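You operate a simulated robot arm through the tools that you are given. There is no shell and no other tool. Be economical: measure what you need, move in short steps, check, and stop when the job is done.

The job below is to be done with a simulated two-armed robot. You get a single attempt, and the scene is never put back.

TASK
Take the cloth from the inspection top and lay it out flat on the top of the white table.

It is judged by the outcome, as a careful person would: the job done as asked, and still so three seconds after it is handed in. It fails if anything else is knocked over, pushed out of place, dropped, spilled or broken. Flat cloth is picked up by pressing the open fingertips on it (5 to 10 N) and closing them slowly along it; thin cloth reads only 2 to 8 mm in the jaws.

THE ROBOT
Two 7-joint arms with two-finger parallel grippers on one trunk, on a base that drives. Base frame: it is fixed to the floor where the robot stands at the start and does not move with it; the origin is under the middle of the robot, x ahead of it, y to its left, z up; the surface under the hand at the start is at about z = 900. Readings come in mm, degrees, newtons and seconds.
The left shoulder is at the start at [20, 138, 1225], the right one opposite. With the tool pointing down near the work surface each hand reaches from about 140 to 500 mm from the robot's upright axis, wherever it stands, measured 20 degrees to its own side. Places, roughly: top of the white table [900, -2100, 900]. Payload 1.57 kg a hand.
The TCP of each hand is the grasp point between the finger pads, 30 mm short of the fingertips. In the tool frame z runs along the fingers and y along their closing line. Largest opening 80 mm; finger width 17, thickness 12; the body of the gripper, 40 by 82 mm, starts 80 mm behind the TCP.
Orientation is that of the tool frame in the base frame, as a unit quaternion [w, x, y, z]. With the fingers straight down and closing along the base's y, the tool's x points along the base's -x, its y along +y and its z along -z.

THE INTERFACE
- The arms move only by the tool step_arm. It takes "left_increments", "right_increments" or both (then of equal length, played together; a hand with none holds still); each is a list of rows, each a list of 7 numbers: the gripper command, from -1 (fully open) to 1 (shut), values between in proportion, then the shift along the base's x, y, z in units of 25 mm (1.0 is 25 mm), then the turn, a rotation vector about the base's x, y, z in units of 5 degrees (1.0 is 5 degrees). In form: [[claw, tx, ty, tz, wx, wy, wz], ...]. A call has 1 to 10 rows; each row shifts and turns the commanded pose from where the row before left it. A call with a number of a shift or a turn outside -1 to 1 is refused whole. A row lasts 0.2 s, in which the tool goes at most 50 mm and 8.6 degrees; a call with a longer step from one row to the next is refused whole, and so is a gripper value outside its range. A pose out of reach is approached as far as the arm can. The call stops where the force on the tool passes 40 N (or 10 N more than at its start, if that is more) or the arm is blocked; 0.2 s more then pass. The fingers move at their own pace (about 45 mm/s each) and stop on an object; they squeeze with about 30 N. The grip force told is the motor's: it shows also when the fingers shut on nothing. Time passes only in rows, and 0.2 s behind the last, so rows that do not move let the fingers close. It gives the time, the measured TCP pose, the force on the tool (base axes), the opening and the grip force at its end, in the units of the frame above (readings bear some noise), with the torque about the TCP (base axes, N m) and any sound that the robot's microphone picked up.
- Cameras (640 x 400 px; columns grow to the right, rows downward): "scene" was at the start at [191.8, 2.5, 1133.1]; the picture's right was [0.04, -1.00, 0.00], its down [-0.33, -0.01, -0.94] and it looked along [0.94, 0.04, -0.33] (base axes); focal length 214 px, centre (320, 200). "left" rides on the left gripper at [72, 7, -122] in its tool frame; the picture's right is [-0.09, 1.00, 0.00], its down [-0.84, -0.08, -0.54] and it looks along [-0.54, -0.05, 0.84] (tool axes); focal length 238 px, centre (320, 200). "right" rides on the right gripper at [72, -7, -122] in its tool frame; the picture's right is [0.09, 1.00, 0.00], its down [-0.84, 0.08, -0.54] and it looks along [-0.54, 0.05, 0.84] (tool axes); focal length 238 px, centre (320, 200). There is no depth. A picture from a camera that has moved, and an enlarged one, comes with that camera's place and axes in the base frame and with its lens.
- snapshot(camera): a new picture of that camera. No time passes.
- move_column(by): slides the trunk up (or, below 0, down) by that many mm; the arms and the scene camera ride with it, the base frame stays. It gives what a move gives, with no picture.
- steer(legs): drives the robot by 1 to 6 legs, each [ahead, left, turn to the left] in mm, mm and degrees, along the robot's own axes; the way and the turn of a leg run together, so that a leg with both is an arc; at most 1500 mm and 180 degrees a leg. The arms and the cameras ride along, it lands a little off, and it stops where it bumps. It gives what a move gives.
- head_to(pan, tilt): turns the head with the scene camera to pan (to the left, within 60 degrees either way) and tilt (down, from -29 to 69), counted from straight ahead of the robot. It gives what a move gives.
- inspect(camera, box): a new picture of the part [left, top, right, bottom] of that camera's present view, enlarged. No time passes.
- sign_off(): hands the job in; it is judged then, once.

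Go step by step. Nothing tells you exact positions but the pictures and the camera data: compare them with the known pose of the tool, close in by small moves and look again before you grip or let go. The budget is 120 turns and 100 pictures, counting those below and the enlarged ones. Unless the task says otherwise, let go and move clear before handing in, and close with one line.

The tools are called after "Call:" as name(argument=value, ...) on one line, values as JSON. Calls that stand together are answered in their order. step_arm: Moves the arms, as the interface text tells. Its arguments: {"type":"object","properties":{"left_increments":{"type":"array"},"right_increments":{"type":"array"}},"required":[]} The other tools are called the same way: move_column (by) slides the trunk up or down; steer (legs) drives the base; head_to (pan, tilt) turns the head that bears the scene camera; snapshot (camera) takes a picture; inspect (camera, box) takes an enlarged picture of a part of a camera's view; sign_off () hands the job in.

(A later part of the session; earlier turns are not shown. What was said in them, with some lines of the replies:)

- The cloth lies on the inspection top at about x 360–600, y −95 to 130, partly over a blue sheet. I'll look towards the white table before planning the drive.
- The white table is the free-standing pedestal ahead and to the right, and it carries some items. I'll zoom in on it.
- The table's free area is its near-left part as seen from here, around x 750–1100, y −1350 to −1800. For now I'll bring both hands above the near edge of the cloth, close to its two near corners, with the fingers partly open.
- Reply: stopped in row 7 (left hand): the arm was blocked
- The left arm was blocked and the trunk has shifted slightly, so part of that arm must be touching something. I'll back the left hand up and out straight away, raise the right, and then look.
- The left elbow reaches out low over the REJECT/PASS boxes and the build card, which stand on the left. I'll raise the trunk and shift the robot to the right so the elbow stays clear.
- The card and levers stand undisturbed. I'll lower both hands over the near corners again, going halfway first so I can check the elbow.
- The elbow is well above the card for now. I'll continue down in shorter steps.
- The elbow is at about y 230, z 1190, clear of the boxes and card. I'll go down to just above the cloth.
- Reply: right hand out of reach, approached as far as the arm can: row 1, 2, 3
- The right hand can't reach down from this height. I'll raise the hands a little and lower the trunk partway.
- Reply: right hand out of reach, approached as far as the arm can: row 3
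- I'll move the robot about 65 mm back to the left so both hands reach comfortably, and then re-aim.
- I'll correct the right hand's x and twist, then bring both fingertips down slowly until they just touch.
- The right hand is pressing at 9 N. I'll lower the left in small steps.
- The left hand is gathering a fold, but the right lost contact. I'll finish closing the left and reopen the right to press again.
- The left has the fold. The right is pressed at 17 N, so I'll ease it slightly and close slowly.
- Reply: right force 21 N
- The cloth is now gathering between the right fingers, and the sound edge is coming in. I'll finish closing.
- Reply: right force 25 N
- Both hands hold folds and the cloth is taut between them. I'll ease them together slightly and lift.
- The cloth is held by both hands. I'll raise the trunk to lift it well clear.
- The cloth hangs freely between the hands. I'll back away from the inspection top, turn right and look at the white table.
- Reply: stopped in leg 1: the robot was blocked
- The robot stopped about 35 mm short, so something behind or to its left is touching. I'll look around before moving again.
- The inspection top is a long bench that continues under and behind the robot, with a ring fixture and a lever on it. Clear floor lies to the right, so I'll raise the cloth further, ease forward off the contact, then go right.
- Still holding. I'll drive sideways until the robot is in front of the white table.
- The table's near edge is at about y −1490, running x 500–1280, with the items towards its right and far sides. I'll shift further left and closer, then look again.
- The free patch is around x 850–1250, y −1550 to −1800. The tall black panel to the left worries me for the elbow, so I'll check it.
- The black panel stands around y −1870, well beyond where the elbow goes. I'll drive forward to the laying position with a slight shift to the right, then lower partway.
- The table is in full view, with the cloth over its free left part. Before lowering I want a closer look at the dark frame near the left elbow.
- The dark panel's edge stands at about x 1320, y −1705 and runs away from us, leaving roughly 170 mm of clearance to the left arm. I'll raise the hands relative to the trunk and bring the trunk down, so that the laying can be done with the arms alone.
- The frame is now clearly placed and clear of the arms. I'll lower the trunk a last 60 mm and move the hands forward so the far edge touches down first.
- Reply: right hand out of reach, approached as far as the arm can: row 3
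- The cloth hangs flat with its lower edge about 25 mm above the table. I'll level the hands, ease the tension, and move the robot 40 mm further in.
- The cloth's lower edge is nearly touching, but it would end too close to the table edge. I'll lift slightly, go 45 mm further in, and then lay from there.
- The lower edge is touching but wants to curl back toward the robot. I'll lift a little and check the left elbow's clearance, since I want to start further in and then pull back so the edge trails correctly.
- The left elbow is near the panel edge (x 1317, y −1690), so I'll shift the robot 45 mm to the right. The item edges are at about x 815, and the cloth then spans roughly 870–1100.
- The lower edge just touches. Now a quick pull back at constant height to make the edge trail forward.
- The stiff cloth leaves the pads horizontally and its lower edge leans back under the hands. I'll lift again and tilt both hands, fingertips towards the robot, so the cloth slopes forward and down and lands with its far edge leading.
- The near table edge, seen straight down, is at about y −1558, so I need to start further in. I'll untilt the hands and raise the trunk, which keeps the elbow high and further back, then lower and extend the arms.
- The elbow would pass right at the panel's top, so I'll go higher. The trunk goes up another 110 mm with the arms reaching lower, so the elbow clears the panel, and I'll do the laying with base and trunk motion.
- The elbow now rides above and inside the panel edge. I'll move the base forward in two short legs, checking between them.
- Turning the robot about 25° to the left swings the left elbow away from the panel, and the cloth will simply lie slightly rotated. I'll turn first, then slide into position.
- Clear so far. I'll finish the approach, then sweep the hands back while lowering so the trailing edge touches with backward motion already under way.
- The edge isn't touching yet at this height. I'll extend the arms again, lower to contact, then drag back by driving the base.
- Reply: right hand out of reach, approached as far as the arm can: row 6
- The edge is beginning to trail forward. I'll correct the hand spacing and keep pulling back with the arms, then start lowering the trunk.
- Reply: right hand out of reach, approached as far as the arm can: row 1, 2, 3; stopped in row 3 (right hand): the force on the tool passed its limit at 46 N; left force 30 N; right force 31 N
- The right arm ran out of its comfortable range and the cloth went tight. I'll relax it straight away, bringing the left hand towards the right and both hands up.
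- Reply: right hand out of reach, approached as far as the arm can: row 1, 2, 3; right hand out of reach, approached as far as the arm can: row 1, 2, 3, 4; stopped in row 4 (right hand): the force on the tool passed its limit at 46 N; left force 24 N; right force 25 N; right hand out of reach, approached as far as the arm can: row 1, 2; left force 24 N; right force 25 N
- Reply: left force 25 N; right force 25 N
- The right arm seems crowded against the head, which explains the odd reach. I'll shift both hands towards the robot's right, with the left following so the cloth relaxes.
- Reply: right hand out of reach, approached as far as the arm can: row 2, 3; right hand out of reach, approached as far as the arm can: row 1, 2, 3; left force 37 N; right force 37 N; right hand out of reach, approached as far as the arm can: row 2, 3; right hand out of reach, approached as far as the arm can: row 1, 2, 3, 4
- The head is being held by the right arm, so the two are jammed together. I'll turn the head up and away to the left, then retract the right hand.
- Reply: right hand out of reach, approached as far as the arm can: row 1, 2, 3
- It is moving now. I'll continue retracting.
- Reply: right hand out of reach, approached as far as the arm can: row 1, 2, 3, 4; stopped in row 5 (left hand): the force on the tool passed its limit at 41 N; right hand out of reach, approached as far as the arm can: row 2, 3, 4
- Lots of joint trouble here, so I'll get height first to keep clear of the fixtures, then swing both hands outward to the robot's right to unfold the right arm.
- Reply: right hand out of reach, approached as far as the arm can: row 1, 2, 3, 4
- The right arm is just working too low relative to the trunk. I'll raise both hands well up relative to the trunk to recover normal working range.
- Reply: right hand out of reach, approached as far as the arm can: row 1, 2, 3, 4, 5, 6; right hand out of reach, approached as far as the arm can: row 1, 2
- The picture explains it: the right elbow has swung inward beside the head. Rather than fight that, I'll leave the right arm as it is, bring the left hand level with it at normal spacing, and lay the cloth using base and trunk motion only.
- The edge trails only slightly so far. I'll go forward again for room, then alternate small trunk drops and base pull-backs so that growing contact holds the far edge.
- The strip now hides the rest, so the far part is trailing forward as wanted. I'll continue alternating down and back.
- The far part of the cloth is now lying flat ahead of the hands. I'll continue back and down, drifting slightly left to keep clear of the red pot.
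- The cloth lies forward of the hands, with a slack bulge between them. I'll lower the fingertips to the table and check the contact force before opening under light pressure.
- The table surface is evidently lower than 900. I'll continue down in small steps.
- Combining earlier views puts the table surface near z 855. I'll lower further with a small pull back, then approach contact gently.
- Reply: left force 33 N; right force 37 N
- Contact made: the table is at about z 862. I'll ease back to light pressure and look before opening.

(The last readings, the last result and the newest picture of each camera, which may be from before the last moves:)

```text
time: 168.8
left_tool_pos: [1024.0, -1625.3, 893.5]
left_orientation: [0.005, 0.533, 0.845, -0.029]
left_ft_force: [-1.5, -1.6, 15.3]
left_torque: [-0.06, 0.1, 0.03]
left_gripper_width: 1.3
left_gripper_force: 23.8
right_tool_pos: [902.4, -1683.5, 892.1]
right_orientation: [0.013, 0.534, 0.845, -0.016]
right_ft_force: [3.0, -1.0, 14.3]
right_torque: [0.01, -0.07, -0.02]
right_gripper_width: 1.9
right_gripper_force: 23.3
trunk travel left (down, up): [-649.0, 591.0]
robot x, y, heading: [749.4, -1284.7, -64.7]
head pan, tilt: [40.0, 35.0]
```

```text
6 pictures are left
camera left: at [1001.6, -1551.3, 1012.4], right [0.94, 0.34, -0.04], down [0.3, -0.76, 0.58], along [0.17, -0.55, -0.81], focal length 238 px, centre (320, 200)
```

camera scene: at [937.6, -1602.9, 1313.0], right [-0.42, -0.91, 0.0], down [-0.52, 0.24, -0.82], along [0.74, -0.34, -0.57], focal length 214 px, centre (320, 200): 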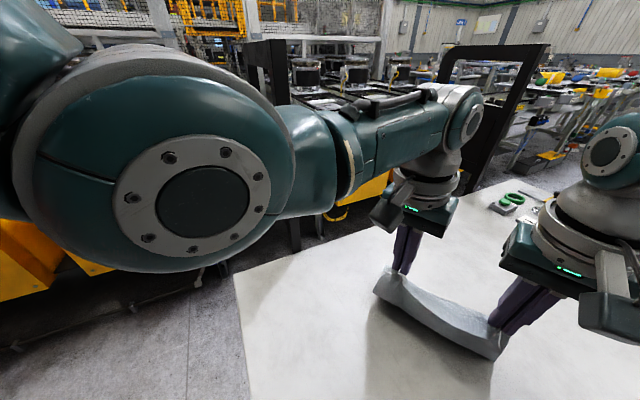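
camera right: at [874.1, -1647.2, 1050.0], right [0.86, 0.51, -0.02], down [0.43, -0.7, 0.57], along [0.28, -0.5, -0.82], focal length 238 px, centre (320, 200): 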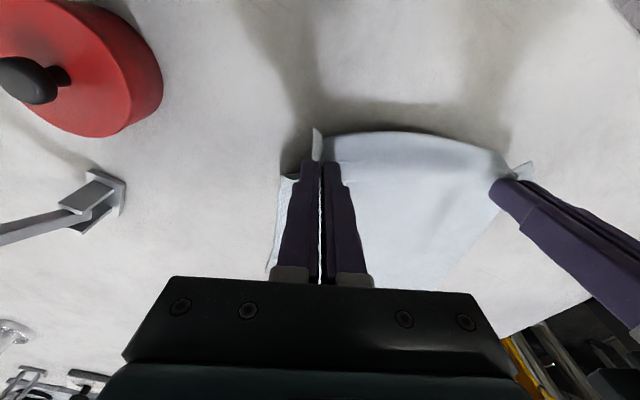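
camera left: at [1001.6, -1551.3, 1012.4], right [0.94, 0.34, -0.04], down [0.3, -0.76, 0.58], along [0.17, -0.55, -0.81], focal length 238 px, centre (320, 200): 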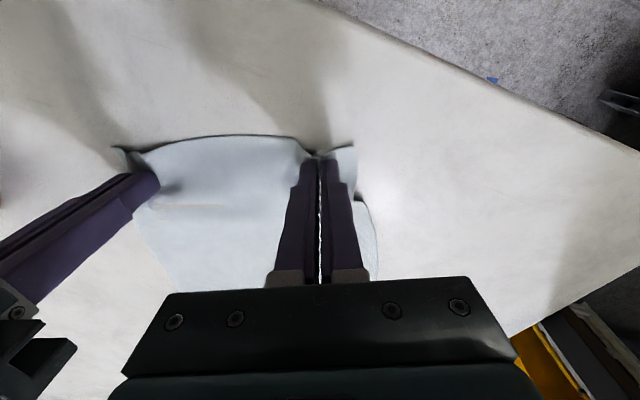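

The cloth lies flat ahead of the fingers. I'll open both grippers slowly under light pressure so the pinched pleats spread back out.

Call:
step_arm(left_increments=[[0.93, 0, 0, 0, 0, 0, 0], [0.85, 0, 0, 0, 0, 0, 0], [0.75, 0, 0, 0, 0, 0, 0], [0.65, 0, 0, 0, 0, 0, 0], [0.55, 0, 0, 0, 0, 0, 0], [0.45, 0, 0, 0, 0, 0, 0], [0.35, 0, 0, 0, 0, 0, 0], [0.25, 0, 0, 0, 0, 0, 0], [0.15, 0, 0, 0, 0, 0, 0], [0.05, 0, 0, 0, 0, 0, 0]], right_increments=[[0.93, 0, 0, 0, 0, 0, 0], [0.85, 0, 0, 0, 0, 0, 0], [0.75, 0, 0, 0, 0, 0, 0], [0.65, 0, 0, 0, 0, 0, 0], [0.55, 0, 0, 0, 0, 0, 0], [0.45, 0, 0, 0, 0, 0, 0], [0.35, 0, 0, 0, 0, 0, 0], [0.25, 0, 0, 0, 0, 0, 0], [0.15, 0, 0, 0, 0, 0, 0], [0.05, 0, 0, 0, 0, 0, 0]])

Call:
snapshot(camera="left")

```text
time: 170.9
left_tool_pos: [1021.9, -1624.3, 892.6]
left_orientation: [0.004, 0.534, 0.845, -0.029]
left_ft_force: [-0.3, -0.5, 2.5]
left_torque: [0.07, -0.07, -0.01]
left_gripper_width: 37.4
left_gripper_force: 0.1
right_tool_pos: [901.1, -1681.8, 891.4]
right_orientation: [0.012, 0.535, 0.845, -0.017]
right_ft_force: [-2.8, -1.2, 16.0]
right_torque: [0.23, -0.2, 0.01]
right_gripper_width: 35.2
right_gripper_force: 0.0
trunk travel left (down, up): [-649.0, 591.0]
robot x, y, heading: [753.6, -1280.3, -64.6]
head pan, tilt: [40.0, 35.0]
```

```text
5 pictures are left
camera left: at [1000.3, -1550.2, 1012.5], right [0.94, 0.34, -0.04], down [0.3, -0.76, 0.58], along [0.17, -0.55, -0.82], focal length 238 px, centre (320, 200)
```

left: 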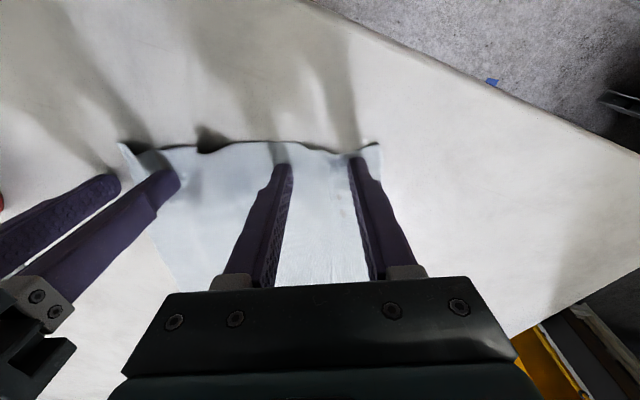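

The pleats have opened out well. I'll lift straight up by the trunk and back away a little for a full view.

Call:
move_column(by=220)

Call:
steer(legs=[[-60, 0, 0]])

Call:
snapshot(camera="left")

```text
time: 173.3
left_tool_pos: [1023.0, -1622.0, 1111.3]
left_orientation: [0.005, 0.534, 0.845, -0.027]
left_ft_force: [-0.6, 0.1, 0.2]
left_torque: [-0.04, -0.02, 0.0]
left_gripper_width: 38.0
left_gripper_force: 0.0
right_tool_pos: [899.9, -1679.9, 1110.5]
right_orientation: [0.012, 0.534, 0.845, -0.015]
right_ft_force: [-0.5, -0.3, -1.1]
right_torque: [-0.02, 0.03, 0.01]
right_gripper_width: 38.1
right_gripper_force: 0.0
trunk travel left (down, up): [-869.0, 371.0]
robot x, y, heading: [751.7, -1285.8, -64.6]
head pan, tilt: [40.0, 35.0]
```

```text
time: 174.2
left_tool_pos: [997.6, -1569.4, 1112.1]
left_orientation: [0.004, 0.534, 0.845, -0.028]
left_ft_force: [-0.6, 0.6, -0.4]
left_torque: [0.02, -0.01, -0.02]
left_gripper_width: 37.9
left_gripper_force: 0.1
right_tool_pos: [874.0, -1626.7, 1111.2]
right_orientation: [0.011, 0.534, 0.845, -0.016]
right_ft_force: [-0.3, 0.8, 0.0]
right_torque: [0.03, 0.0, 0.0]
right_gripper_width: 38.1
right_gripper_force: 0.1
trunk travel left (down, up): [-869.0, 371.0]
robot x, y, heading: [725.3, -1228.5, -64.9]
head pan, tilt: [40.0, 35.0]
```

```text
4 pictures are left
camera left: at [975.0, -1495.0, 1232.0], right [0.94, 0.34, -0.04], down [0.3, -0.76, 0.58], along [0.17, -0.55, -0.82], focal length 238 px, centre (320, 200)
```

left: 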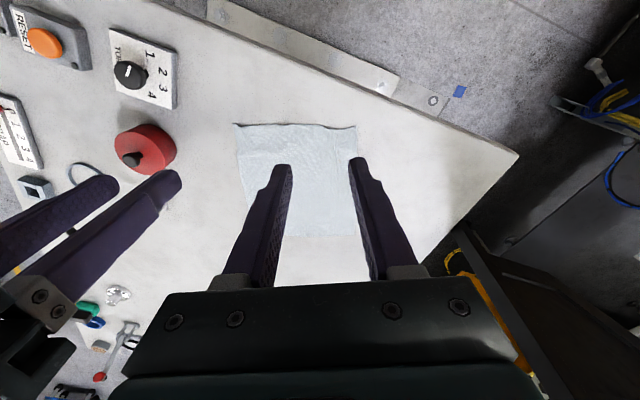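

The cloth looks flat and square on the table. I'll back away further and zoom in to check.

Call:
steer(legs=[[-110, -40, 0]])

Call:
inspect(camera="left", box=[180, 120, 460, 295])

```text
time: 175.5
left_tool_pos: [914.2, -1486.4, 1112.3]
left_orientation: [0.005, 0.533, 0.845, -0.028]
left_ft_force: [0.4, 0.2, 0.0]
left_torque: [-0.04, 0.0, 0.0]
left_gripper_width: 38.1
left_gripper_force: 0.1
right_tool_pos: [792.2, -1544.9, 1110.8]
right_orientation: [0.011, 0.534, 0.845, -0.016]
right_ft_force: [-0.6, 0.4, -0.2]
right_torque: [-0.01, -0.01, 0.01]
right_gripper_width: 38.2
right_gripper_force: 0.0
trunk travel left (down, up): [-869.0, 371.0]
robot x, y, heading: [641.5, -1150.6, -64.6]
head pan, tilt: [40.0, 35.0]
```

```text
2.29 times, centred on (320, 208) of left
camera zoom: at [892.2, -1413.7, 1232.1], right [0.94, 0.34, -0.04], down [0.3, -0.76, 0.58], along [0.17, -0.55, -0.82], focal length 545 px, centre (320, 183)
```

zoom: 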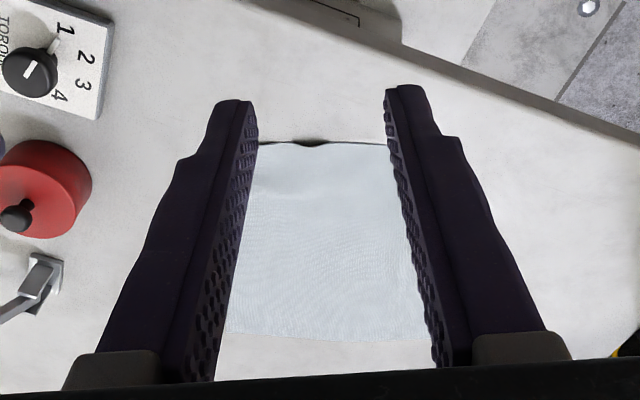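

Call:
head_to(pan=10, tilt=35)

Call:
snapshot(camera="scene")

```text
time: 176.4
left_tool_pos: [914.5, -1486.8, 1112.2]
left_orientation: [0.006, 0.534, 0.845, -0.028]
left_ft_force: [0.4, -0.8, 0.2]
left_torque: [-0.02, 0.01, 0.01]
left_gripper_width: 38.2
left_gripper_force: 0.1
right_tool_pos: [792.2, -1545.7, 1111.4]
right_orientation: [0.012, 0.534, 0.845, -0.016]
right_ft_force: [0.8, 0.1, 0.6]
right_torque: [0.03, -0.01, 0.0]
right_gripper_width: 37.8
right_gripper_force: 0.0
trunk travel left (down, up): [-869.0, 371.0]
robot x, y, heading: [642.8, -1152.2, -64.9]
head pan, tilt: [10.0, 35.0]
```

```text
2 pictures are left
camera scene: at [736.5, -1312.4, 1377.0], right [-0.82, -0.58, 0.0], down [-0.33, 0.47, -0.82], along [0.47, -0.67, -0.57], focal length 214 px, centre (320, 200)
```

scene: 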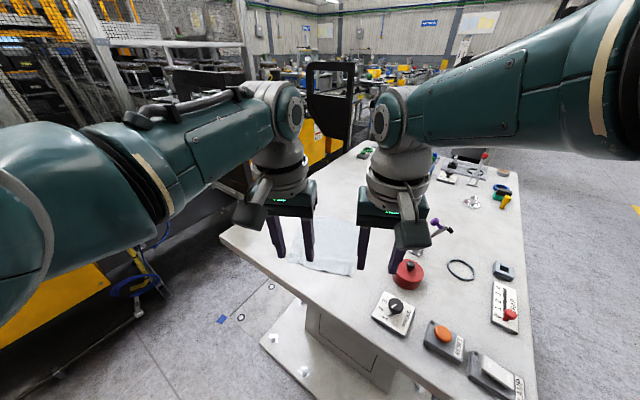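

The cloth lies flat and fully on the white table, the fixtures are undisturbed, and both hands are open and clear, so I'm handing in.

Call:
sign_off()

```text
The job is handed in.
```

The cloth is off the inspection top and laid out on the white table, flat apart from a slight wave along its near edge. It lies about 25° off square, and I saw nothing else knocked over or moved.
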